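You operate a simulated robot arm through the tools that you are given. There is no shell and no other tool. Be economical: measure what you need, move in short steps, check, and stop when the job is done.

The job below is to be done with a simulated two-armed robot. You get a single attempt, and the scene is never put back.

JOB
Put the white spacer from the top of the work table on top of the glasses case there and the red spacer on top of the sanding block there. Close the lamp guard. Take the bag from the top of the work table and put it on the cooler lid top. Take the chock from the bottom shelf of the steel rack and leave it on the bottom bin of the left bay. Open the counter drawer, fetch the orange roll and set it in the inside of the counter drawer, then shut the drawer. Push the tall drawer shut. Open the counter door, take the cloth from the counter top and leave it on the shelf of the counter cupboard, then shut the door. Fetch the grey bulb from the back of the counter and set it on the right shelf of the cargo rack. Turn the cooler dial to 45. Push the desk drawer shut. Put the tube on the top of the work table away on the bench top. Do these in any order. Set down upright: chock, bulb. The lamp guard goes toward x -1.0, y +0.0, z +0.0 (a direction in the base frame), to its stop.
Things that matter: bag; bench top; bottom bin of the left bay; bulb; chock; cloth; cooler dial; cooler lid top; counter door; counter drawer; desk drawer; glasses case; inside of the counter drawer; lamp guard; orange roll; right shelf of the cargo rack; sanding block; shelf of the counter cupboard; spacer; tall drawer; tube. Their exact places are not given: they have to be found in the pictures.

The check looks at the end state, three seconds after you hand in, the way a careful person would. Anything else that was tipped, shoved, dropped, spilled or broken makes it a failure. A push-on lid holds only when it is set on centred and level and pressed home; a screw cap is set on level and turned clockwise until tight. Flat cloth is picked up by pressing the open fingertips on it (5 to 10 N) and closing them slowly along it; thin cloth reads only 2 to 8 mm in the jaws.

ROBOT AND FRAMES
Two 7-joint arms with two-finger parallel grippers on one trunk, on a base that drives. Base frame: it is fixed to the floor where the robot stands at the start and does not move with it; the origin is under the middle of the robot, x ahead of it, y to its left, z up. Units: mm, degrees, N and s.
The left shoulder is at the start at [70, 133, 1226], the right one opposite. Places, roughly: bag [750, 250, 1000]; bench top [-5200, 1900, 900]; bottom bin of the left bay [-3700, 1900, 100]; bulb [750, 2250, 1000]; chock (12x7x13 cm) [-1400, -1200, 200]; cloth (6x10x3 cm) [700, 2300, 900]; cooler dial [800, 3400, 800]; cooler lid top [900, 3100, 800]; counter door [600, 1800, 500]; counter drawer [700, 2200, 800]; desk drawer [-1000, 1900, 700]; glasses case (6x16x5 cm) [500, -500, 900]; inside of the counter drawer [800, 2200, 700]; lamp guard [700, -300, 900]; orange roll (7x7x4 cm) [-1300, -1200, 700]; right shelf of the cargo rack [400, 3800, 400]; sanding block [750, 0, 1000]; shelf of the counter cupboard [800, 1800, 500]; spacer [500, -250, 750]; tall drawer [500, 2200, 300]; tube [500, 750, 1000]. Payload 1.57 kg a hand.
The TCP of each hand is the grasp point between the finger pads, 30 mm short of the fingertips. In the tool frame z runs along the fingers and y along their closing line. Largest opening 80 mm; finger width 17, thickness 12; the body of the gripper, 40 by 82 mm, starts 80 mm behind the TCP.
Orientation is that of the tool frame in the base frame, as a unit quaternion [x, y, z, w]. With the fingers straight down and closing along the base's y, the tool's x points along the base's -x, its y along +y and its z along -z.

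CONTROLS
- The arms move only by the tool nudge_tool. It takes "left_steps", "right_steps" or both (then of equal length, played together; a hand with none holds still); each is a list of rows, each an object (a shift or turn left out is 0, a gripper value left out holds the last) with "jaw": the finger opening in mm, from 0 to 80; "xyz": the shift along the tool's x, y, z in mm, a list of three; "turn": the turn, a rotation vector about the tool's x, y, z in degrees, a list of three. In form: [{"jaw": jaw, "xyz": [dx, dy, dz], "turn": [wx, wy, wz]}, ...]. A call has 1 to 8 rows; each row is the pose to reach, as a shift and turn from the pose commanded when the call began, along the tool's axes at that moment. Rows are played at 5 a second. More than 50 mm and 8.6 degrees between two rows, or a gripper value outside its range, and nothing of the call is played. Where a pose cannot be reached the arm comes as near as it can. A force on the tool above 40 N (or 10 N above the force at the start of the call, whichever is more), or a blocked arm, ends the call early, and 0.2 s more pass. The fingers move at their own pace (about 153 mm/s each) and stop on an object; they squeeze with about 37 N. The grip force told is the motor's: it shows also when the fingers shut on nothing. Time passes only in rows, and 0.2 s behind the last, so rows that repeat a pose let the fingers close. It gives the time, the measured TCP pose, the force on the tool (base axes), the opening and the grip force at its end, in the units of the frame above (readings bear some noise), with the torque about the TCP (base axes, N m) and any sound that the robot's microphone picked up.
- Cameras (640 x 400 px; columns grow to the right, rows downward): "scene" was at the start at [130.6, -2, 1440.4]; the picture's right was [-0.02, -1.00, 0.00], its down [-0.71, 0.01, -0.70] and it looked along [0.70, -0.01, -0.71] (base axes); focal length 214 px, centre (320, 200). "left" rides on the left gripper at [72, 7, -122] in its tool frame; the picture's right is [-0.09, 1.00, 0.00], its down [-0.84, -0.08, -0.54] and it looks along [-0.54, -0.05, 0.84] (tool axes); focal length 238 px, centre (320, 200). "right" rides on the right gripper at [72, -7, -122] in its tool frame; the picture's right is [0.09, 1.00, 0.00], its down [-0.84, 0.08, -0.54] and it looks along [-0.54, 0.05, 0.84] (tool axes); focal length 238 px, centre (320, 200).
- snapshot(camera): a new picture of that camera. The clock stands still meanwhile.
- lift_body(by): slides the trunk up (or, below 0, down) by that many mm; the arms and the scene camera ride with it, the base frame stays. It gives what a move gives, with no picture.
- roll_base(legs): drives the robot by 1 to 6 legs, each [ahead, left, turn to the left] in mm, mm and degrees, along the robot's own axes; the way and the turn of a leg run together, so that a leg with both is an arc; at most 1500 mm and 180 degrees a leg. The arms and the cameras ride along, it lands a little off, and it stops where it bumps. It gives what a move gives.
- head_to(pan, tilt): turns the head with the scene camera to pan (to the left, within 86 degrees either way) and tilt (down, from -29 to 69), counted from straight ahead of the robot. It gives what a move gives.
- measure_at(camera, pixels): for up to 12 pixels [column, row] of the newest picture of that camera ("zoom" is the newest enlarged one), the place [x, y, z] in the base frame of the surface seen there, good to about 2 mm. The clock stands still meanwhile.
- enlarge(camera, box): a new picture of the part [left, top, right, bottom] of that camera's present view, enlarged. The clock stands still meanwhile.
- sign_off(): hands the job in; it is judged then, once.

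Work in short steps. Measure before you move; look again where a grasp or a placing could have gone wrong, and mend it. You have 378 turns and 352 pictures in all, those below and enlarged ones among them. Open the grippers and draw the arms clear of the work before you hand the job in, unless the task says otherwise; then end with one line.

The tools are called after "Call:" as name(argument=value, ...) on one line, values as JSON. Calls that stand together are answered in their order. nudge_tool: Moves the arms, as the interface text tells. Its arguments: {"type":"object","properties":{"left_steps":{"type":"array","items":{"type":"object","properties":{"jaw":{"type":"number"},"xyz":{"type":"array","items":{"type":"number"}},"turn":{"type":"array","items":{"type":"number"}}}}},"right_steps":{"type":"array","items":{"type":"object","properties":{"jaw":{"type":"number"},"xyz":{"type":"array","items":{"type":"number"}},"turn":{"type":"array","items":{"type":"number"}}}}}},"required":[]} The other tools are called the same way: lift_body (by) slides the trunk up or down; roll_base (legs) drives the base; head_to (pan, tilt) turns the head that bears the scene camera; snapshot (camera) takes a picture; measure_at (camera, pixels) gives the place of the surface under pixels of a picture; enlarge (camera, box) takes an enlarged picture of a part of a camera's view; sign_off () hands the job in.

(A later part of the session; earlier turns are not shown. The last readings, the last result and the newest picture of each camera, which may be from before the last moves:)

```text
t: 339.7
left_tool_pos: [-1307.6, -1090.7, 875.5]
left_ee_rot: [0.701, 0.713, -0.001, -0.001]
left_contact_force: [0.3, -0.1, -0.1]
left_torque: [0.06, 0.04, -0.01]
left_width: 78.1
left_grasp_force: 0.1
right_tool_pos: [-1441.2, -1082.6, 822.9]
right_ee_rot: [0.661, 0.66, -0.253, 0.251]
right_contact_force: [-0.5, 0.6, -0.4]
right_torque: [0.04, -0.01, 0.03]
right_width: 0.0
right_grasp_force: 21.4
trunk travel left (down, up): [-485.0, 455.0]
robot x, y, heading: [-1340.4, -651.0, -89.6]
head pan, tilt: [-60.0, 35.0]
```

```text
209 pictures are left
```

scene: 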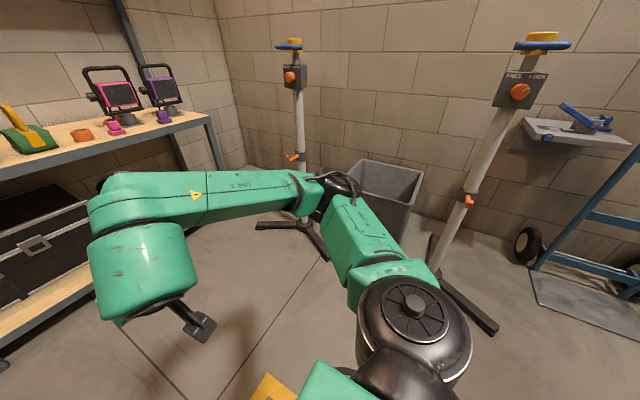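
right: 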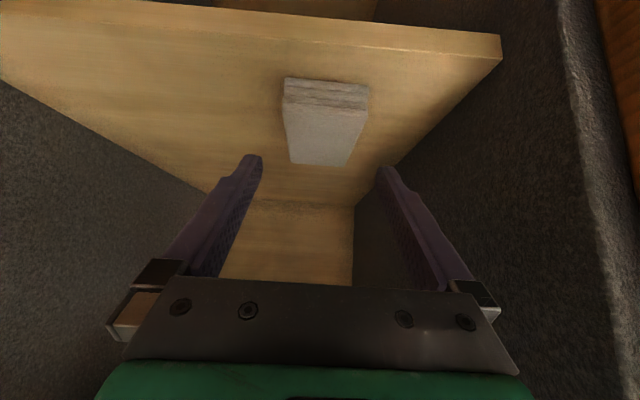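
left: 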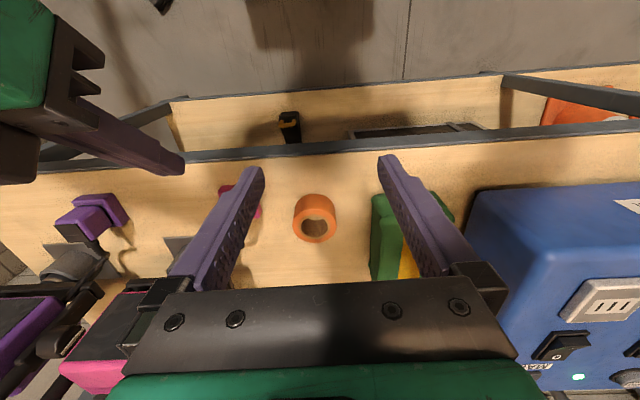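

Call:
measure_at(camera="left", pixels=[[295, 215], [335, 215], [314, 198], [314, 222], [314, 242], [240, 205], [375, 230], [314, 170], [200, 250]])

Call:
enlarge(camera="left", box=[270, 170, 360, 260])

```text
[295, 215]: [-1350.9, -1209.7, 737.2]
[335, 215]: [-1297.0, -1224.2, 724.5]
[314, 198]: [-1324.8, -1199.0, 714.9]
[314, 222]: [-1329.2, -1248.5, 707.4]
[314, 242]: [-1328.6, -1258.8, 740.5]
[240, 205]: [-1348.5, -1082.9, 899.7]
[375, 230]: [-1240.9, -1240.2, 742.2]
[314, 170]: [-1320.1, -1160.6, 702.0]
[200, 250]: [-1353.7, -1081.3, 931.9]
```

```text
4.44 times, centred on (315, 215) of left
```

zoom: 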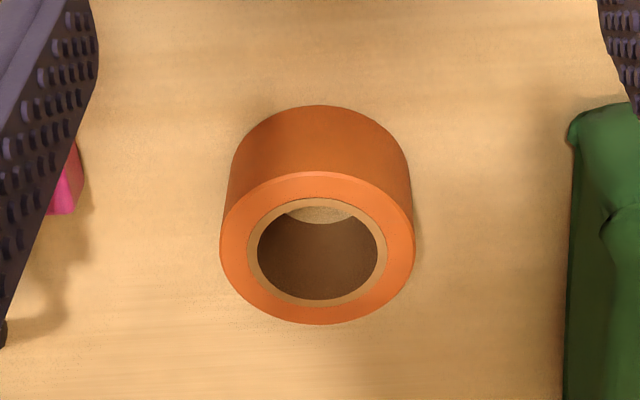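

Roll centre ≈(−1325,−1230), dia ≈65, z 702–740. I drive 60 and move over it, then check before gripping.

Call:
roll_base(legs=[[60, 0, 0]])

Call:
nudge_tool(left_steps=[{"jaw": 80, "xyz": [-40, -9, 0]}, {"jaw": 80, "xyz": [-79, -17, 0]}, {"jaw": 80, "xyz": [-79, -17, 40]}, {"jaw": 80, "xyz": [-79, -17, 80]}])

Call:
snapshot(camera="left")

```text
t: 340.6
left_tool_pos: [-1306.9, -1151.3, 876.1]
left_ee_rot: [0.701, 0.713, 0.0, -0.001]
left_contact_force: [-0.1, -0.6, -0.4]
left_torque: [0.0, -0.02, 0.0]
left_width: 77.7
left_grasp_force: 0.1
right_tool_pos: [-1439.3, -1144.2, 821.2]
right_ee_rot: [0.661, 0.661, -0.253, 0.251]
right_contact_force: [-0.7, -0.1, -0.1]
right_torque: [0.01, 0.01, 0.01]
right_width: 0.0
right_grasp_force: 21.9
trunk travel left (down, up): [-485.0, 455.0]
robot x, y, heading: [-1336.8, -713.8, -89.3]
head pan, tilt: [-60.0, 35.0]
```

```text
t: 341.6
left_tool_pos: [-1323.5, -1230.6, 797.6]
left_ee_rot: [0.701, 0.713, -0.002, 0.0]
left_contact_force: [-0.7, 0.1, 0.0]
left_torque: [-0.02, -0.03, -0.01]
left_width: 80.0
left_grasp_force: 0.0
right_tool_pos: [-1439.1, -1142.5, 823.7]
right_ee_rot: [0.661, 0.661, -0.253, 0.251]
right_contact_force: [-0.2, 0.3, -1.1]
right_torque: [-0.01, 0.0, 0.0]
right_width: 0.0
right_grasp_force: 21.5
trunk travel left (down, up): [-485.0, 455.0]
robot x, y, heading: [-1337.2, -713.8, -89.3]
head pan, tilt: [-60.0, 35.0]
```

```text
207 pictures are left
```

left: 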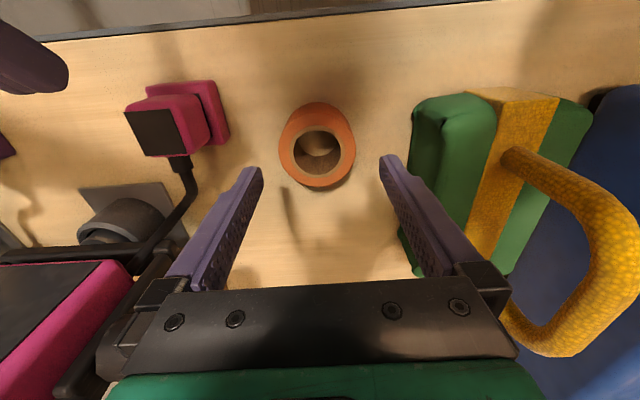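

Call:
measure_at(camera="left", pixels=[[281, 148], [354, 148], [318, 108], [318, 186], [420, 130], [395, 220]])

```text
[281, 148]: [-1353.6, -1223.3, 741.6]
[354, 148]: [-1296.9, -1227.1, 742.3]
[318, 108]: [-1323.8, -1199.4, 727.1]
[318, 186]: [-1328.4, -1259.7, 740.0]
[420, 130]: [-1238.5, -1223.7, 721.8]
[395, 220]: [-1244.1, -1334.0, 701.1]
```

Centred. Down 61, grip, lift.

Call:
nudge_tool(left_steps=[{"jaw": 80, "xyz": [0, -1.5, 30]}, {"jaw": 80, "xyz": [0, -1.5, 61]}, {"jaw": 60, "xyz": [0, -1.5, 61]}, {"jaw": 50, "xyz": [0, -1.5, 61]}, {"jaw": 50, "xyz": [0, -1.5, 61]}])

Call:
nudge_tool(left_steps=[{"xyz": [0, 0, -40]}, {"xyz": [0, 0, -80]}, {"xyz": [0, 0, -120]}])

Call:
snapshot(camera="left")

```text
t: 342.9
left_tool_pos: [-1324.5, -1231.4, 736.0]
left_ee_rot: [0.7, 0.714, -0.001, 0.0]
left_contact_force: [0.5, -0.1, -0.7]
left_torque: [-0.01, 0.0, 0.0]
left_width: 60.9
left_grasp_force: 36.6
right_tool_pos: [-1438.9, -1142.9, 822.6]
right_ee_rot: [0.66, 0.661, -0.253, 0.251]
right_contact_force: [-1.1, -0.8, -0.9]
right_torque: [0.0, -0.01, 0.01]
right_width: 0.0
right_grasp_force: 21.5
trunk travel left (down, up): [-485.0, 455.0]
robot x, y, heading: [-1339.5, -716.8, -89.7]
head pan, tilt: [-60.0, 35.0]
```

```text
t: 343.6
left_tool_pos: [-1325.7, -1229.0, 855.6]
left_ee_rot: [0.701, 0.713, 0.0, 0.0]
left_contact_force: [0.7, -0.1, -0.9]
left_torque: [-0.02, 0.01, 0.01]
left_width: 60.9
left_grasp_force: 37.3
right_tool_pos: [-1439.9, -1141.5, 823.6]
right_ee_rot: [0.661, 0.66, -0.253, 0.252]
right_contact_force: [0.3, 0.4, 0.3]
right_torque: [-0.01, 0.0, 0.02]
right_width: 0.0
right_grasp_force: 21.2
trunk travel left (down, up): [-485.0, 455.0]
robot x, y, heading: [-1342.7, -714.5, -89.4]
head pan, tilt: [-60.0, 35.0]
```

```text
206 pictures are left
```

left: 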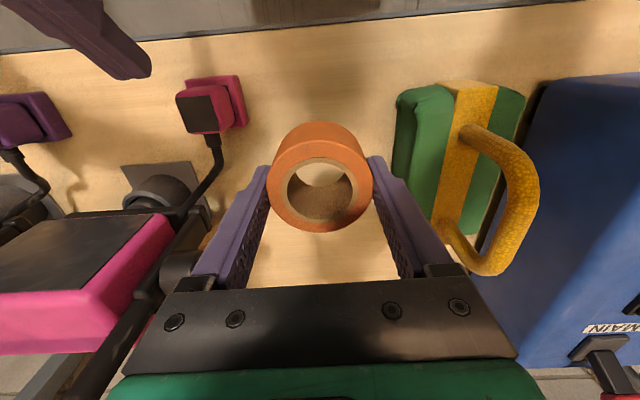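

Roll held. I back off 330, tuck the left hand back, and lower the trunk for the chock.

Call:
roll_base(legs=[[-330, 0, 0]])

Call:
nudge_tool(left_steps=[{"xyz": [40, 25, 0]}, {"xyz": [80, 50, 0]}, {"xyz": [120, 75, 0]}, {"xyz": [160, 100, 0]}, {"xyz": [200, 125, 0]}, {"xyz": [240, 150, 0]}], right_steps=[{"jaw": 70}, {"jaw": 70}, {"jaw": 70}, {"jaw": 70}, {"jaw": 70}, {"jaw": 70}])

Call:
lift_body(by=-400)

Call:
head_to(pan=-5, tilt=20)

Call:
snapshot(camera="scene")

```text
t: 345.9
left_tool_pos: [-1325.5, -895.9, 855.4]
left_ee_rot: [0.698, 0.716, -0.001, -0.001]
left_contact_force: [-0.1, 0.0, -0.4]
left_torque: [-0.02, 0.05, -0.04]
left_width: 61.1
left_grasp_force: 37.2
right_tool_pos: [-1441.6, -809.6, 824.4]
right_ee_rot: [0.658, 0.663, -0.253, 0.253]
right_contact_force: [-0.5, -0.7, -0.5]
right_torque: [-0.02, 0.04, -0.02]
right_width: 0.2
right_grasp_force: 21.4
trunk travel left (down, up): [-485.0, 455.0]
robot x, y, heading: [-1337.8, -376.0, -88.9]
head pan, tilt: [-60.0, 35.0]
```

```text
t: 347.2
left_tool_pos: [-1188.4, -663.2, 854.6]
left_ee_rot: [0.699, 0.715, 0.0, -0.001]
left_contact_force: [0.6, -0.6, -0.4]
left_torque: [-0.02, 0.03, -0.05]
left_width: 60.8
left_grasp_force: 37.2
left hand out of reach, approached as far as the arm can: row 6
right_tool_pos: [-1440.4, -807.4, 822.3]
right_ee_rot: [0.659, 0.662, -0.253, 0.252]
right_contact_force: [0.2, 0.2, 0.5]
right_torque: [0.0, -0.01, -0.04]
right_width: 70.1
right_grasp_force: 0.1
trunk travel left (down, up): [-485.0, 455.0]
robot x, y, heading: [-1339.7, -379.9, -89.2]
head pan, tilt: [-60.0, 35.0]
```

```text
t: 351.1
left_tool_pos: [-1188.2, -664.0, 453.9]
left_ee_rot: [0.699, 0.715, -0.001, 0.0]
left_contact_force: [0.1, 0.2, -0.2]
left_torque: [0.03, 0.02, 0.02]
left_width: 60.8
left_grasp_force: 36.5
right_tool_pos: [-1442.5, -809.9, 423.2]
right_ee_rot: [0.659, 0.663, -0.252, 0.252]
right_contact_force: [-0.7, 0.0, 0.4]
right_torque: [0.03, 0.0, 0.01]
right_width: 70.0
right_grasp_force: 0.0
trunk travel left (down, up): [-85.0, 855.0]
robot x, y, heading: [-1342.4, -382.5, -88.8]
head pan, tilt: [-60.0, 35.0]
```

```text
t: 352.3
left_tool_pos: [-1188.2, -663.4, 454.8]
left_ee_rot: [0.698, 0.716, 0.0, 0.0]
left_contact_force: [0.9, -0.1, -0.3]
left_torque: [0.02, 0.0, -0.01]
left_width: 60.9
left_grasp_force: 36.7
right_tool_pos: [-1440.9, -809.1, 422.2]
right_ee_rot: [0.658, 0.663, -0.253, 0.253]
right_contact_force: [1.3, -0.3, 0.1]
right_torque: [0.01, -0.01, 0.01]
right_width: 70.2
right_grasp_force: 0.0
trunk travel left (down, up): [-85.0, 855.0]
robot x, y, heading: [-1339.5, -379.6, -89.3]
head pan, tilt: [-5.0, 20.0]
```

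```text
205 pictures are left
```

scene: 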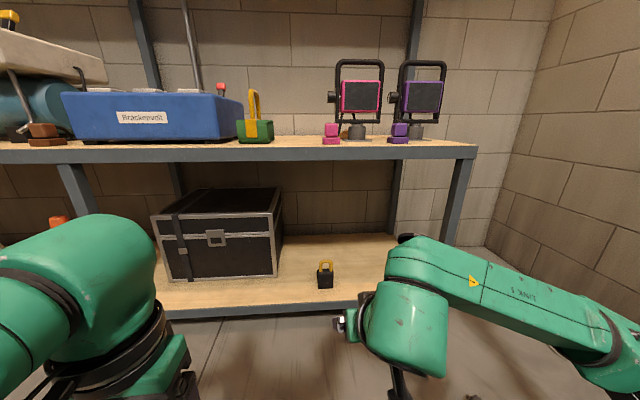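

Call:
enlarge(camera="scene", box=[290, 245, 360, 300])

Call:
snapshot(camera="right")

Call:
measure_at(camera="zoom", pixels=[[255, 290], [385, 290], [320, 330], [320, 250], [270, 190], [350, 180], [310, 140], [320, 380]])

```text
7.27 times, centred on (325, 272) of scene
```

zoom: 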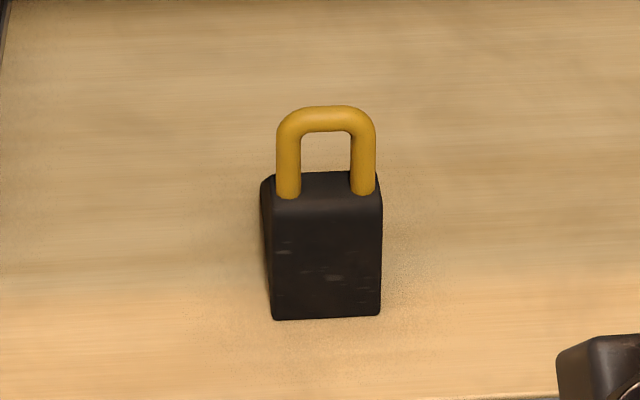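

```text
203 pictures are left
```

right: 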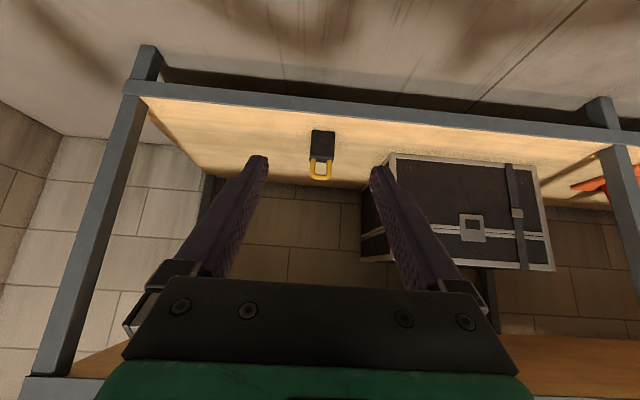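

```text
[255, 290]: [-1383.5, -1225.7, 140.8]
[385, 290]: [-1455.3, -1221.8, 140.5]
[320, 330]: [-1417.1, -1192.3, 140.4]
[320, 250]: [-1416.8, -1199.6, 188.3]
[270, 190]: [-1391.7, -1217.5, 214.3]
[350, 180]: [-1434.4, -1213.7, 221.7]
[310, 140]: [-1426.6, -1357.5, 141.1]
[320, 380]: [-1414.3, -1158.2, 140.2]
```

Chock: handle loop x −1391…−1444 at y≈−1212, z 220–265, block front y −1197. I lower 85, drive 280 ahead, and extend later.

Call:
lift_body(by=-85)

Call:
roll_base(legs=[[270, 0, -0.9]])

Call:
snapshot(camera="right")

```text
t: 353.5
left_tool_pos: [-1188.7, -662.5, 369.6]
left_ee_rot: [0.698, 0.716, -0.002, -0.001]
left_contact_force: [-0.9, 0.2, -0.6]
left_torque: [-0.02, -0.02, 0.0]
left_width: 61.0
left_grasp_force: 36.8
right_tool_pos: [-1441.8, -809.1, 339.4]
right_ee_rot: [0.659, 0.662, -0.253, 0.252]
right_contact_force: [0.3, 0.4, -0.6]
right_torque: [0.01, -0.01, 0.02]
right_width: 70.2
right_grasp_force: 0.1
trunk travel left (down, up): [0.0, 940.0]
robot x, y, heading: [-1340.6, -379.3, -89.1]
head pan, tilt: [-5.0, 20.0]
```

```text
t: 355.4
left_tool_pos: [-1192.7, -935.0, 368.8]
left_ee_rot: [0.705, 0.709, -0.001, 0.0]
left_contact_force: [0.6, -0.2, -1.2]
left_torque: [0.02, -0.02, -0.01]
left_width: 60.8
left_grasp_force: 36.8
right_tool_pos: [-1447.7, -1076.9, 337.7]
right_ee_rot: [0.665, 0.656, -0.255, 0.25]
right_contact_force: [0.3, -0.2, 0.5]
right_torque: [0.02, -0.03, 0.01]
right_width: 69.8
right_grasp_force: 0.0
trunk travel left (down, up): [0.0, 940.0]
robot x, y, heading: [-1337.8, -651.6, -90.1]
head pan, tilt: [-5.0, 20.0]
```

```text
202 pictures are left
```

right: 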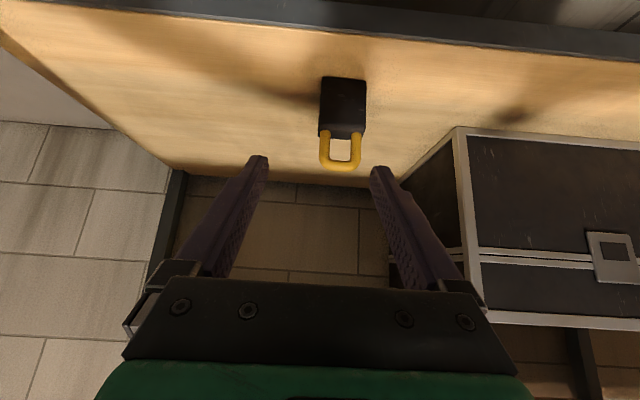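

Call:
enlarge(camera="right", box=[290, 60, 390, 180])

Call:
measure_at(camera="right", pixels=[[325, 145], [355, 145], [341, 165], [341, 130], [322, 100], [362, 100], [342, 80], [330, 165], [352, 165]])

```text
3.33 times, centred on (340, 120) of right
```

zoom: 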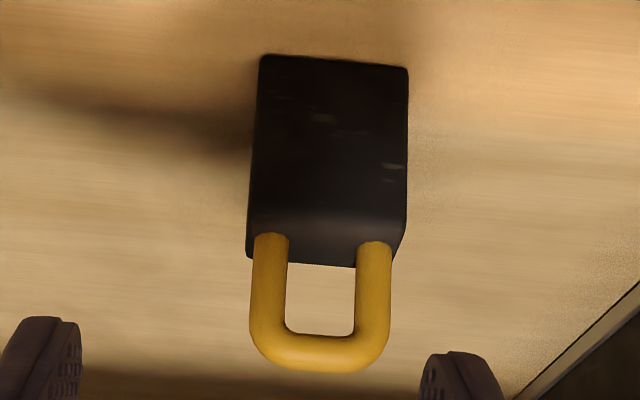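

```text
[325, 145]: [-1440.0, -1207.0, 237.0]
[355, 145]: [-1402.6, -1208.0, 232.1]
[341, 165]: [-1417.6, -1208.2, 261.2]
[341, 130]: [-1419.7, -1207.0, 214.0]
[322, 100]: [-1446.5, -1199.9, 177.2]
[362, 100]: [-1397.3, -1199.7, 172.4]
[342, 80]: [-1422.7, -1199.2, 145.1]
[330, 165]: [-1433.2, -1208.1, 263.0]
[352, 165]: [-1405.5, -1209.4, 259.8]
```

Handle loop centre ≈(−1420,−1213), top ≈267. I advance with the right hand onto it.

Call:
nudge_tool(right_steps=[{"jaw": 78, "xyz": [-11, 9, 39]}, {"jaw": 78, "xyz": [-22, 18, 78]}, {"jaw": 78, "xyz": [-33, 28, 116]}, {"jaw": 78, "xyz": [-40, 28, 140]}, {"jaw": 78, "xyz": [-40, 28, 140]}])

Call:
snapshot(camera="right")

```text
t: 356.6
left_tool_pos: [-1191.6, -934.9, 368.4]
left_ee_rot: [0.705, 0.709, -0.001, -0.001]
left_contact_force: [-0.5, -0.4, -0.2]
left_torque: [0.0, 0.03, -0.04]
left_width: 60.9
left_grasp_force: 36.6
right_tool_pos: [-1421.1, -1198.7, 260.7]
right_ee_rot: [0.665, 0.656, -0.255, 0.249]
right_contact_force: [-0.7, -0.5, 0.2]
right_torque: [0.01, 0.0, 0.01]
right_width: 78.0
right_grasp_force: 0.1
trunk travel left (down, up): [0.0, 940.0]
robot x, y, heading: [-1336.7, -651.9, -90.1]
head pan, tilt: [-5.0, 20.0]
```

```text
200 pictures are left
```

right: 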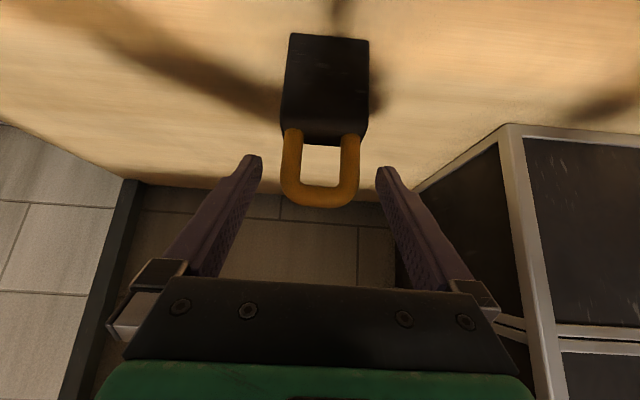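

Call:
nudge_tool(right_steps=[{"jaw": 70, "xyz": [-4, 0, 10]}, {"jaw": 66, "xyz": [-4, 0, 16]}, {"jaw": 56, "xyz": [-4, 0, 16]}, {"jaw": 40, "xyz": [-4, 0, 16]}, {"jaw": 36, "xyz": [-4, 0, 16]}, {"jaw": 36, "xyz": [-4, 0, 16]}])

Call:
nudge_tool(right_steps=[{"xyz": [-7, 0, -7]}, {"xyz": [-14, 0, -15]}, {"xyz": [-34, 0, -37]}])

Call:
snapshot(camera="right")

```text
t: 358.0
left_tool_pos: [-1192.2, -934.5, 369.3]
left_ee_rot: [0.705, 0.709, -0.001, -0.001]
left_contact_force: [-0.4, 0.5, 0.5]
left_torque: [0.0, 0.01, -0.02]
left_width: 60.8
left_grasp_force: 37.1
right_tool_pos: [-1420.6, -1212.8, 251.4]
right_ee_rot: [0.665, 0.656, -0.255, 0.249]
right_contact_force: [0.9, -0.2, 0.0]
right_torque: [-0.04, 0.02, 0.03]
right_width: 52.1
right_grasp_force: 36.9
trunk travel left (down, up): [0.0, 940.0]
robot x, y, heading: [-1343.3, -652.3, -90.3]
head pan, tilt: [-5.0, 20.0]
```

```text
t: 358.8
left_tool_pos: [-1193.0, -935.7, 369.1]
left_ee_rot: [0.705, 0.709, -0.001, -0.001]
left_contact_force: [0.1, 0.0, -1.1]
left_torque: [-0.03, -0.01, -0.03]
left_width: 60.8
left_grasp_force: 36.9
right_tool_pos: [-1421.6, -1213.6, 300.7]
right_ee_rot: [0.665, 0.657, -0.254, 0.249]
right_contact_force: [0.4, 0.0, -5.0]
right_torque: [0.09, 0.01, 0.01]
right_width: 51.8
right_grasp_force: 37.0
trunk travel left (down, up): [0.0, 940.0]
robot x, y, heading: [-1337.7, -649.9, -90.5]
head pan, tilt: [-5.0, 20.0]
```

```text
199 pictures are left
```

right: 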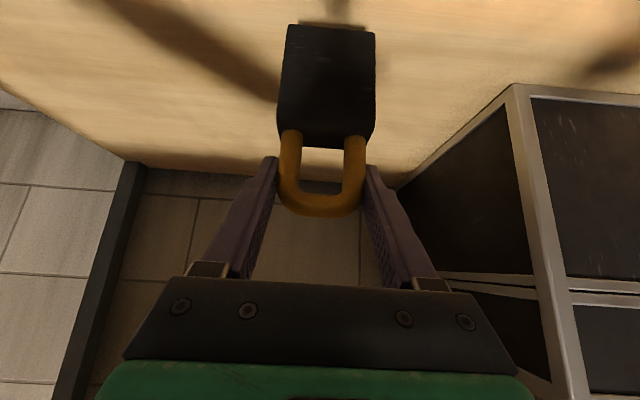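

Chock held upright. I back away, pull the right hand in, and raise the trunk 300.

Call:
roll_base(legs=[[-450, 0, 0]])

Call:
nudge_tool(right_steps=[{"xyz": [25, 0, -22]}, {"xyz": [50, 0, -44]}, {"xyz": [75, 0, -66]}, {"xyz": [90, 0, -80]}])

Call:
lift_body(by=330)

Call:
snapshot(camera="right")

```text
t: 361.6
left_tool_pos: [-1190.5, -481.1, 369.0]
left_ee_rot: [0.705, 0.709, -0.001, -0.001]
left_contact_force: [-0.1, -0.1, -0.1]
left_torque: [-0.04, -0.01, 0.03]
left_width: 60.7
left_grasp_force: 36.6
right_tool_pos: [-1420.8, -759.5, 301.5]
right_ee_rot: [0.665, 0.657, -0.254, 0.25]
right_contact_force: [1.3, 0.6, -6.0]
right_torque: [0.12, 0.02, 0.02]
right_width: 52.2
right_grasp_force: 36.7
trunk travel left (down, up): [0.0, 940.0]
robot x, y, heading: [-1338.2, -197.3, -90.1]
head pan, tilt: [-5.0, 20.0]
```

```text
t: 362.6
left_tool_pos: [-1191.9, -482.5, 369.1]
left_ee_rot: [0.706, 0.708, 0.0, 0.0]
left_contact_force: [0.0, 0.3, -0.9]
left_torque: [0.01, 0.01, -0.01]
left_width: 60.9
left_grasp_force: 36.5
right_tool_pos: [-1418.6, -639.8, 302.1]
right_ee_rot: [0.666, 0.656, -0.254, 0.249]
right_contact_force: [0.1, 0.7, -5.0]
right_torque: [0.09, 0.05, -0.02]
right_width: 52.1
right_grasp_force: 36.2
trunk travel left (down, up): [0.0, 940.0]
robot x, y, heading: [-1341.0, -193.8, -90.3]
head pan, tilt: [-5.0, 20.0]
```

```text
t: 365.8
left_tool_pos: [-1191.6, -481.1, 698.8]
left_ee_rot: [0.706, 0.708, 0.0, -0.001]
left_contact_force: [0.2, -0.5, -0.8]
left_torque: [0.0, -0.01, 0.01]
left_width: 60.9
left_grasp_force: 36.9
right_tool_pos: [-1418.3, -639.1, 633.2]
right_ee_rot: [0.665, 0.656, -0.255, 0.249]
right_contact_force: [0.0, -1.1, -5.0]
right_torque: [0.14, 0.02, 0.05]
right_width: 52.0
right_grasp_force: 37.1
trunk travel left (down, up): [-330.0, 610.0]
robot x, y, heading: [-1335.8, -193.6, -90.0]
head pan, tilt: [-5.0, 20.0]
```

```text
198 pictures are left
```

right: 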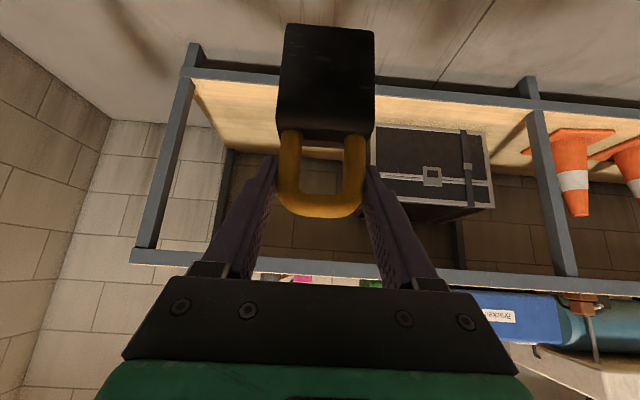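

I drive to (−262,260), turn to face +y, and pass the doorway.

Call:
roll_base(legs=[[-450, 1074, 0], [0, 0, 90], [0, 0, 90], [1170, 0, 0]])

Call:
head_to(pan=0, tilt=30)

Call:
snapshot(camera="scene")

```text
t: 385.2
left_tool_pos: [-410.3, 1733.7, 700.7]
left_ee_rot: [0.711, -0.703, 0.001, 0.0]
left_contact_force: [0.8, -0.2, -0.9]
left_torque: [-0.03, 0.0, -0.02]
left_width: 60.7
left_grasp_force: 36.3
right_tool_pos: [-184.0, 1894.5, 633.9]
right_ee_rot: [-0.66, 0.662, 0.25, 0.252]
right_contact_force: [0.6, 0.7, -6.0]
right_torque: [-0.13, 0.03, 0.01]
right_width: 51.8
right_grasp_force: 37.5
trunk travel left (down, up): [-330.0, 610.0]
robot x, y, heading: [-264.3, 1450.9, 90.5]
head pan, tilt: [-5.0, 20.0]
```

```text
t: 385.9
left_tool_pos: [-410.4, 1734.0, 694.7]
left_ee_rot: [0.711, -0.703, 0.0, -0.001]
left_contact_force: [-0.3, -0.6, -0.8]
left_torque: [0.0, -0.01, -0.03]
left_width: 60.7
left_grasp_force: 37.4
right_tool_pos: [-186.0, 1895.8, 628.1]
right_ee_rot: [-0.659, 0.663, 0.25, 0.253]
right_contact_force: [0.2, -0.1, -3.3]
right_torque: [-0.16, 0.0, 0.01]
right_width: 51.8
right_grasp_force: 36.5
trunk travel left (down, up): [-330.0, 610.0]
robot x, y, heading: [-260.2, 1449.2, 90.4]
head pan, tilt: [0.0, 30.0]
```

```text
197 pictures are left
```

scene: 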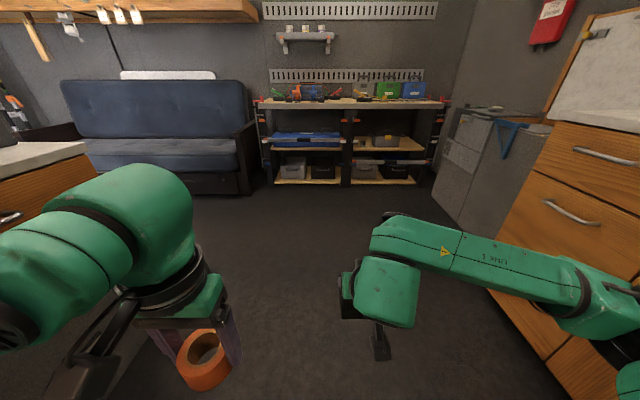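

Continue through: ahead to y≈2700, then turn left to face −x.

Call:
roll_base(legs=[[350, 0, -0.4], [900, 0, 0], [0, 0, 90]])

Call:
head_to(pan=0, tilt=15)

Call:
snapshot(camera="scene")

```text
t: 396.4
left_tool_pos: [-546.1, 2551.9, 693.5]
left_ee_rot: [1.0, 0.021, 0.001, -0.001]
left_contact_force: [-1.7, 0.3, -1.2]
left_torque: [0.02, -0.02, 0.02]
left_width: 60.5
left_grasp_force: 37.1
right_tool_pos: [-714.0, 2773.0, 626.1]
right_ee_rot: [0.934, 0.012, -0.357, 0.003]
right_contact_force: [0.4, -0.2, -4.2]
right_torque: [-0.02, -0.14, 0.02]
right_width: 52.2
right_grasp_force: 37.0
trunk travel left (down, up): [-330.0, 610.0]
robot x, y, heading: [-266.6, 2708.9, -178.0]
head pan, tilt: [0.0, 30.0]
```

```text
t: 397.2
left_tool_pos: [-546.7, 2552.8, 692.6]
left_ee_rot: [1.0, 0.02, 0.0, 0.0]
left_contact_force: [0.4, 0.8, 0.1]
left_torque: [-0.01, 0.01, 0.01]
left_width: 60.4
left_grasp_force: 36.4
right_tool_pos: [-712.7, 2773.6, 626.0]
right_ee_rot: [0.934, 0.012, -0.356, 0.004]
right_contact_force: [1.1, 0.4, -5.4]
right_torque: [0.0, -0.12, -0.01]
right_width: 52.3
right_grasp_force: 36.9
trunk travel left (down, up): [-330.0, 610.0]
robot x, y, heading: [-266.2, 2709.4, -178.0]
head pan, tilt: [0.0, 15.0]
```

```text
196 pictures are left
```

scene: 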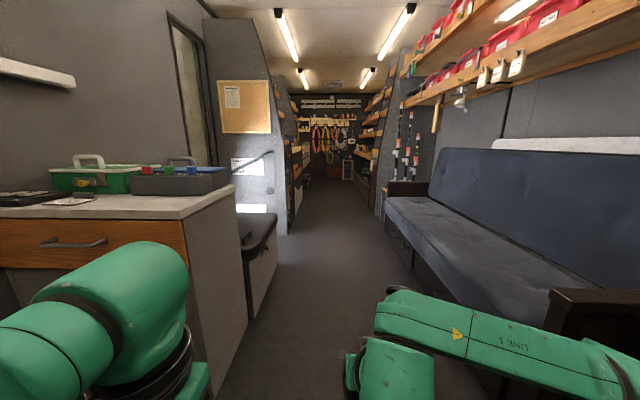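

Call:
measure_at(camera="scene", pixels=[[240, 220], [285, 220], [383, 215], [410, 255], [300, 210], [365, 195], [340, 190], [250, 290], [330, 200], [300, 170], [370, 150], [345, 172]])

Call:
enlarge(camera="scene", box=[230, 80, 430, 240])

```text
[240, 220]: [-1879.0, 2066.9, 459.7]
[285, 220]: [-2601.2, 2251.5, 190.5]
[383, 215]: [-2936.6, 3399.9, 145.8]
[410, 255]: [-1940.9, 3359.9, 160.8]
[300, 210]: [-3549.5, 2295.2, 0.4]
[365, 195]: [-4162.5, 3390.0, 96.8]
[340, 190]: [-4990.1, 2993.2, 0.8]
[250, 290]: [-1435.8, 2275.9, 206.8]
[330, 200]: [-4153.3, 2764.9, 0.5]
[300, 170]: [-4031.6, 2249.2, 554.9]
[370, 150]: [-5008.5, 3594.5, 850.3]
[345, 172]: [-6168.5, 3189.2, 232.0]
```

```text
2.50 times, centred on (330, 160) of scene
```

zoom: 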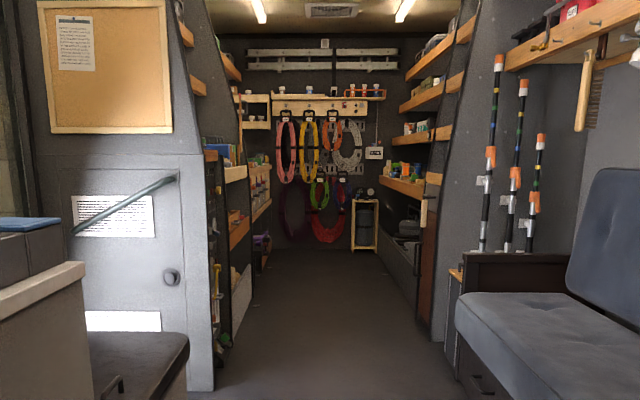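

Corridor is y 2275–3375. I drive at y≈2800 to x≈−3000 and look left.

Call:
roll_base(legs=[[0, -100, -2], [1400, 0, 0], [1300, 0, 0]])

Call:
head_to(pan=45, tilt=25)

Call:
snapshot(camera="scene")

```text
t: 410.9
left_tool_pos: [-3227.6, 2650.0, 692.2]
left_ee_rot: [1.0, 0.003, 0.0, -0.001]
left_contact_force: [0.3, 0.6, -1.5]
left_torque: [-0.01, 0.01, 0.04]
left_width: 60.3
left_grasp_force: 37.2
right_tool_pos: [-3388.1, 2876.6, 625.7]
right_ee_rot: [0.935, -0.005, -0.356, -0.003]
right_contact_force: [-0.2, 0.5, -4.4]
right_torque: [0.01, -0.1, 0.01]
right_width: 51.6
right_grasp_force: 36.4
trunk travel left (down, up): [-330.0, 610.0]
robot x, y, heading: [-2941.2, 2796.5, 180.1]
head pan, tilt: [0.0, 15.0]
```

```text
t: 412.1
left_tool_pos: [-3228.5, 2649.5, 693.0]
left_ee_rot: [1.0, 0.003, 0.001, -0.001]
left_contact_force: [-0.8, -0.3, -0.4]
left_torque: [-0.02, 0.02, 0.0]
left_width: 60.4
left_grasp_force: 36.9
right_tool_pos: [-3387.6, 2877.6, 625.5]
right_ee_rot: [0.935, -0.004, -0.356, -0.002]
right_contact_force: [0.3, -0.2, -4.6]
right_torque: [-0.01, -0.11, 0.02]
right_width: 52.1
right_grasp_force: 37.0
trunk travel left (down, up): [-330.0, 610.0]
robot x, y, heading: [-2945.5, 2797.1, 180.0]
head pan, tilt: [45.0, 25.0]
```

```text
194 pictures are left
```

scene: 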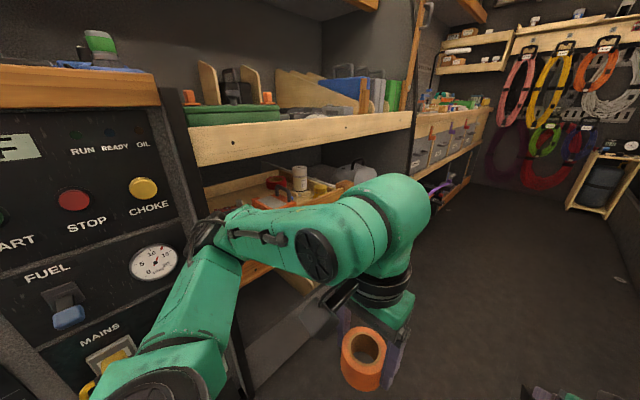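

The left bay lies ahead-left. I go on 700 at y≈2900, turn left to face it, and look.

Call:
roll_base(legs=[[700, -110, 0], [0, 0, 90]])

Call:
head_to(pan=0, tilt=35)

Call:
snapshot(camera="scene")

```text
t: 419.8
left_tool_pos: [-3492.6, 2625.5, 692.4]
left_ee_rot: [0.699, 0.715, -0.001, 0.0]
left_contact_force: [0.5, 1.0, -1.9]
left_torque: [0.0, 0.01, 0.01]
left_width: 60.1
left_grasp_force: 37.3
right_tool_pos: [-3717.5, 2462.2, 625.4]
right_ee_rot: [0.659, 0.662, -0.252, 0.251]
right_contact_force: [-0.3, -0.5, -4.9]
right_torque: [0.16, -0.01, -0.01]
right_width: 51.8
right_grasp_force: 37.7
trunk travel left (down, up): [-330.0, 610.0]
robot x, y, heading: [-3646.3, 2906.9, -89.2]
head pan, tilt: [45.0, 25.0]
```

```text
t: 420.9
left_tool_pos: [-3493.5, 2625.0, 693.2]
left_ee_rot: [0.699, 0.716, -0.001, -0.001]
left_contact_force: [0.1, -0.1, -0.5]
left_torque: [0.0, 0.0, -0.02]
left_width: 59.5
left_grasp_force: 37.0
right_tool_pos: [-3718.4, 2462.2, 625.9]
right_ee_rot: [0.659, 0.663, -0.251, 0.251]
right_contact_force: [0.2, -1.0, -5.3]
right_torque: [0.09, -0.01, 0.02]
right_width: 52.2
right_grasp_force: 37.4
trunk travel left (down, up): [-330.0, 610.0]
robot x, y, heading: [-3646.2, 2906.0, -89.1]
head pan, tilt: [0.0, 35.0]
```

```text
193 pictures are left
```

scene: 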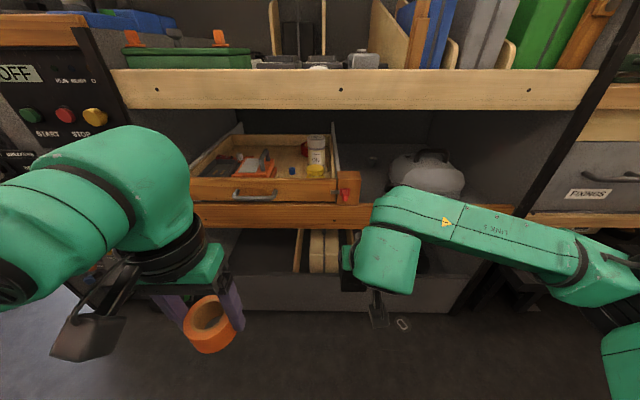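

Call:
enlarge(camera="scene", box=[190, 190, 500, 330])

Call:
measure_at(camera="scene", pixels=[[260, 285], [260, 270], [270, 255], [320, 240], [440, 280], [440, 255], [260, 215], [255, 195], [340, 190], [430, 205], [450, 300], [400, 325]])

```text
2.06 times, centred on (345, 260) of scene
```

zoom: 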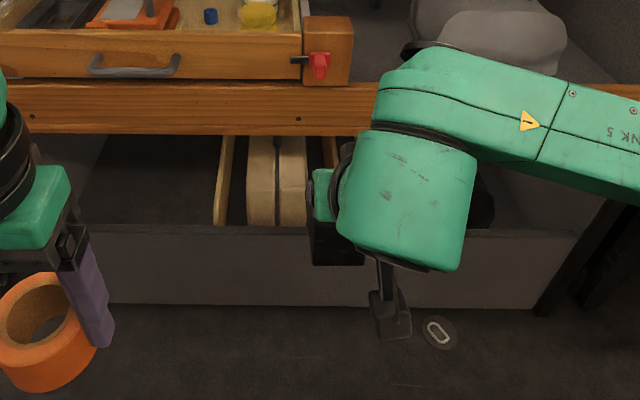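

```text
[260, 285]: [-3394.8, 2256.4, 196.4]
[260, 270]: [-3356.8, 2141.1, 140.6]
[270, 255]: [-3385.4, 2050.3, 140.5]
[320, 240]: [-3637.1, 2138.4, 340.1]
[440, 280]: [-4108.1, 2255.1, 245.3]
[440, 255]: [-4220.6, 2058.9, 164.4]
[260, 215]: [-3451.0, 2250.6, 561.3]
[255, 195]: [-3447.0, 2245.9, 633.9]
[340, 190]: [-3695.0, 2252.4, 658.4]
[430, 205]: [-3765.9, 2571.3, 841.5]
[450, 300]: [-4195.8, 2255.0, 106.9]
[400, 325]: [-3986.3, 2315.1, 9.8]
```

Bin floor z≈140, front wall top ≈250 at y≈2255, rail above at z≈540. I check the free space with the right camera.

Call:
snapshot(camera="right")

Call:
measure_at(camera="scene", pixels=[[250, 232], [225, 250], [300, 262], [340, 262], [440, 270], [480, 278], [215, 290], [235, 250], [260, 228]])

```text
191 pictures are left
```

right: 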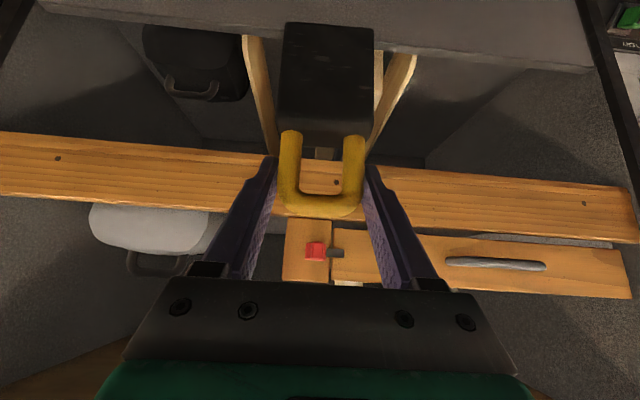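

```text
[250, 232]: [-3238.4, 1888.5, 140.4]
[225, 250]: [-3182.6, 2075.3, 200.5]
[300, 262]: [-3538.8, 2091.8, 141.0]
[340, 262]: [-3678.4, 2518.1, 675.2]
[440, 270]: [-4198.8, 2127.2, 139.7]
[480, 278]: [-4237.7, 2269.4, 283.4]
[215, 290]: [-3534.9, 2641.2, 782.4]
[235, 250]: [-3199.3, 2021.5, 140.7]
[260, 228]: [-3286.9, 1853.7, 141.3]
```

Left section (x −3200…−3540) is empty. I shift to x≈−3400, lower so the chock bottom is ≈270, and go ahead.

Call:
roll_base(legs=[[0, 318, -0.9]])

Call:
lift_body(by=-238)

Call:
roll_base(legs=[[130, 0, 0]])

Call:
snapshot(camera="right")

Call:
snapshot(camera="scene")

```text
t: 423.1
left_tool_pos: [-3175.6, 2626.0, 692.3]
left_ee_rot: [0.703, 0.711, -0.001, -0.001]
left_contact_force: [-0.4, 0.2, -1.0]
left_torque: [-0.03, 0.0, 0.03]
left_width: 60.1
left_grasp_force: 36.6
right_tool_pos: [-3402.3, 2466.0, 627.1]
right_ee_rot: [0.663, 0.66, -0.252, 0.25]
right_contact_force: [0.1, 0.9, -5.4]
right_torque: [0.13, 0.04, 0.02]
right_width: 51.9
right_grasp_force: 36.7
trunk travel left (down, up): [-330.0, 610.0]
robot x, y, heading: [-3327.6, 2910.9, -89.8]
head pan, tilt: [0.0, 35.0]
```

```text
t: 425.5
left_tool_pos: [-3176.7, 2626.4, 455.6]
left_ee_rot: [0.702, 0.712, 0.0, 0.0]
left_contact_force: [0.3, -0.1, 0.3]
left_torque: [-0.01, 0.02, 0.02]
left_width: 59.7
left_grasp_force: 37.1
right_tool_pos: [-3401.9, 2466.2, 389.0]
right_ee_rot: [0.663, 0.659, -0.253, 0.249]
right_contact_force: [-0.3, 0.0, -4.9]
right_torque: [0.14, -0.02, -0.04]
right_width: 52.1
right_grasp_force: 36.7
trunk travel left (down, up): [-92.0, 848.0]
robot x, y, heading: [-3322.5, 2908.8, -89.7]
head pan, tilt: [0.0, 35.0]
```

```text
t: 426.8
left_tool_pos: [-3176.4, 2496.6, 455.1]
left_ee_rot: [0.703, 0.711, 0.0, 0.0]
left_contact_force: [0.0, 0.3, -0.6]
left_torque: [0.0, 0.0, 0.01]
left_width: 59.7
left_grasp_force: 37.0
right_tool_pos: [-3403.0, 2336.4, 387.3]
right_ee_rot: [0.664, 0.658, -0.253, 0.249]
right_contact_force: [0.2, -0.3, -5.7]
right_torque: [0.14, 0.01, 0.01]
right_width: 52.1
right_grasp_force: 36.9
trunk travel left (down, up): [-92.0, 848.0]
robot x, y, heading: [-3322.9, 2780.8, -90.2]
head pan, tilt: [0.0, 35.0]
```

```text
190 pictures are left
```

right: 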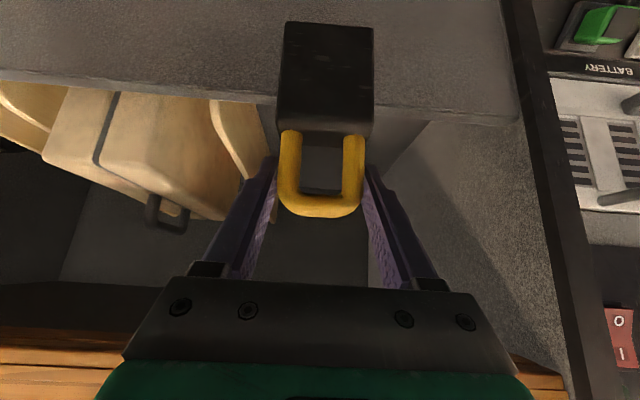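

```text
189 pictures are left
```

scene: 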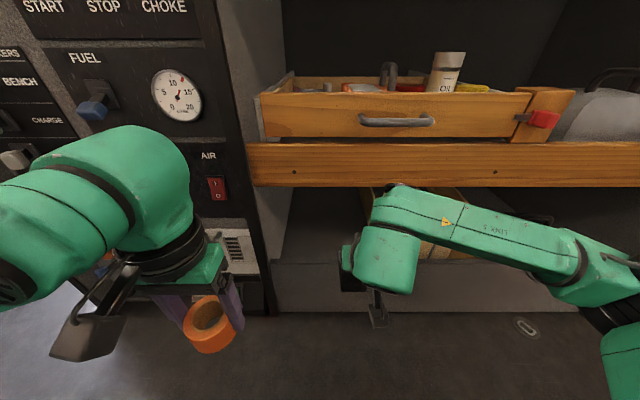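

Call:
measure_at(camera="scene", pixels=[[216, 190], [90, 110], [235, 245], [170, 100], [300, 265], [290, 230], [350, 160], [330, 290]])

Call:
measure_at(camera="right", pixels=[[150, 80], [450, 100], [400, 150], [430, 200], [330, 235]])

```text
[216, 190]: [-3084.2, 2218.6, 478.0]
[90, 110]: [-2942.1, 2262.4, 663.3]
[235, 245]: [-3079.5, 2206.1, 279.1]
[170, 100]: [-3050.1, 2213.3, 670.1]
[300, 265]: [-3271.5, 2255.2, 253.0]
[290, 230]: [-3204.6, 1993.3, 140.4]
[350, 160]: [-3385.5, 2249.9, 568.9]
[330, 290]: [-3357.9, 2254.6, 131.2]
```

```text
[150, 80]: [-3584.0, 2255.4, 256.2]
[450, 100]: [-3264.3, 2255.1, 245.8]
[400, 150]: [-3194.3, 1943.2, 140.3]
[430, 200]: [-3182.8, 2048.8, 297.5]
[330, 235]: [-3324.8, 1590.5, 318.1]
```

Chock bottom ≈276 vs wall top 256; clear. I go ahead 150.

Call:
roll_base(legs=[[150, 0, 0]])

Call:
snapshot(camera="right")

Call:
snapshot(camera="scene")

```text
t: 428.3
left_tool_pos: [-3177.1, 2344.7, 454.6]
left_ee_rot: [0.705, 0.709, 0.0, 0.0]
left_contact_force: [-0.6, 0.0, -1.2]
left_torque: [0.02, 0.02, 0.01]
left_width: 60.0
left_grasp_force: 36.8
right_tool_pos: [-3404.4, 2189.5, 385.8]
right_ee_rot: [0.664, 0.66, -0.251, 0.245]
right_contact_force: [0.3, -1.1, -4.6]
right_torque: [0.11, 0.0, 0.02]
right_width: 52.1
right_grasp_force: 37.3
trunk travel left (down, up): [-92.0, 848.0]
robot x, y, heading: [-3322.9, 2629.2, -90.0]
head pan, tilt: [0.0, 35.0]
stopped in leg 1: the force on the tool passed its limit at 54 N (the readings are from after the stop); the commanded pose is now the measured one
```

```text
188 pictures are left
```

right: 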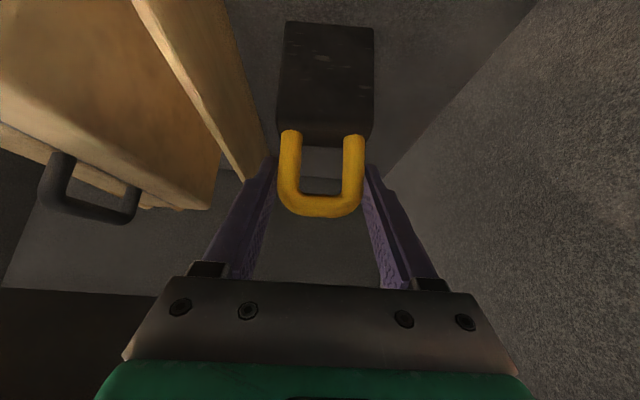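

```text
187 pictures are left
```

scene: 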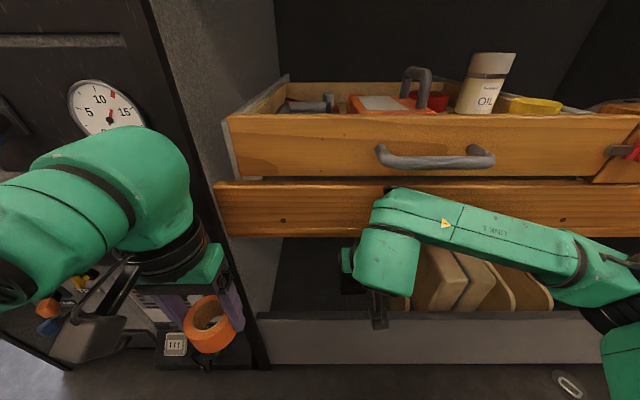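

The wrist grazed the rail, but the chock is over the bin now. I lower with the trunk.

Call:
lift_body(by=-90)

Call:
snapshot(camera="right")

```text
t: 429.6
left_tool_pos: [-3178.5, 2344.5, 364.5]
left_ee_rot: [0.705, 0.709, 0.0, 0.0]
left_contact_force: [0.2, -0.6, -1.2]
left_torque: [-0.02, -0.01, 0.04]
left_width: 60.0
left_grasp_force: 37.1
right_tool_pos: [-3403.9, 2188.9, 295.7]
right_ee_rot: [0.664, 0.66, -0.251, 0.246]
right_contact_force: [1.0, 0.5, -3.4]
right_torque: [0.14, 0.05, 0.0]
right_width: 52.1
right_grasp_force: 36.8
trunk travel left (down, up): [-2.0, 938.0]
robot x, y, heading: [-3324.6, 2630.0, -90.2]
head pan, tilt: [0.0, 35.0]
```

```text
186 pictures are left
```

right: 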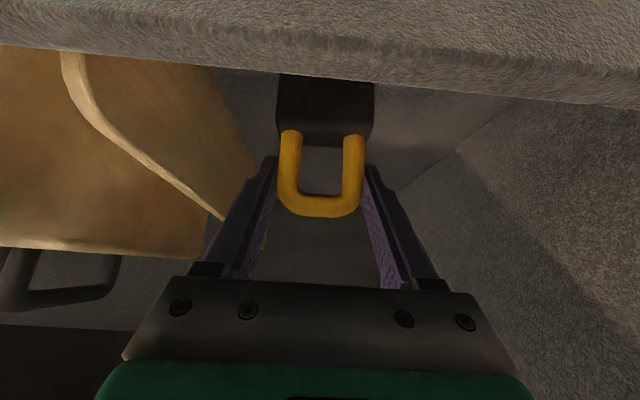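

Call:
nudge_tool(right_steps=[{"xyz": [7, 0, 7.5]}, {"xyz": [13, 0, 15]}, {"xyz": [20, 0, 22.5]}, {"xyz": [25, 0, 28.5]}])

Call:
nudge_tool(right_steps=[{"xyz": [1, 0, 1]}, {"xyz": [2, 0, 2]}, {"xyz": [2.6, 0, 3]}])

```text
t: 430.6
left_tool_pos: [-3177.5, 2344.0, 364.9]
left_ee_rot: [0.705, 0.709, 0.0, 0.0]
left_contact_force: [-0.3, 0.6, -0.4]
left_torque: [0.01, 0.01, 0.0]
left_width: 59.7
left_grasp_force: 37.1
right_tool_pos: [-3403.6, 2189.7, 259.2]
right_ee_rot: [0.663, 0.66, -0.252, 0.247]
right_contact_force: [-0.4, -0.1, -2.6]
right_torque: [0.12, 0.01, -0.01]
right_width: 51.9
right_grasp_force: 36.9
trunk travel left (down, up): [-2.0, 938.0]
robot x, y, heading: [-3327.6, 2627.6, -90.2]
head pan, tilt: [0.0, 35.0]
```

```text
t: 431.4
left_tool_pos: [-3177.6, 2345.8, 368.0]
left_ee_rot: [0.705, 0.709, -0.002, 0.001]
left_contact_force: [-0.9, -0.1, 0.2]
left_torque: [0.04, 0.04, 0.03]
left_width: 60.3
left_grasp_force: 36.7
right_tool_pos: [-3405.0, 2190.8, 257.1]
right_ee_rot: [0.662, 0.66, -0.253, 0.25]
right_contact_force: [-5.1, 18.8, 21.8]
right_torque: [-0.36, -0.17, 0.0]
right_width: 52.0
right_grasp_force: 37.1
trunk travel left (down, up): [-2.0, 938.0]
robot x, y, heading: [-3326.0, 2628.9, -90.2]
head pan, tilt: [0.0, 35.0]
```

Call:
enlarge(camera="right", box=[200, 40, 440, 240])

Call:
enlarge(camera="scene", box=[250, 200, 450, 350])

```text
2.00 times, centred on (320, 140) of right
```

zoom: 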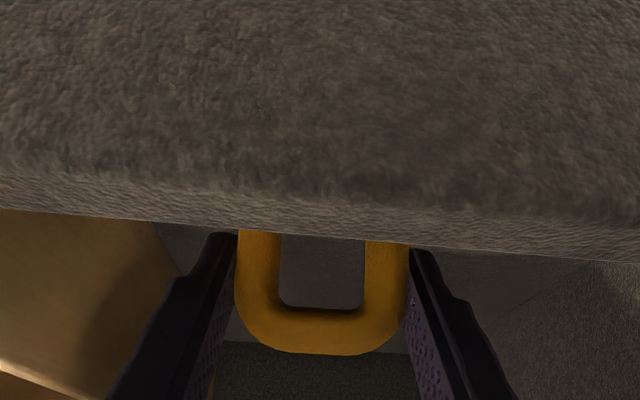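

```text
2.67 times, centred on (350, 275) of scene
```

zoom: 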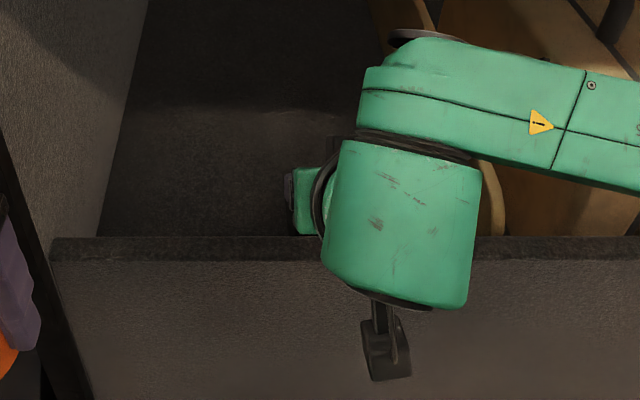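

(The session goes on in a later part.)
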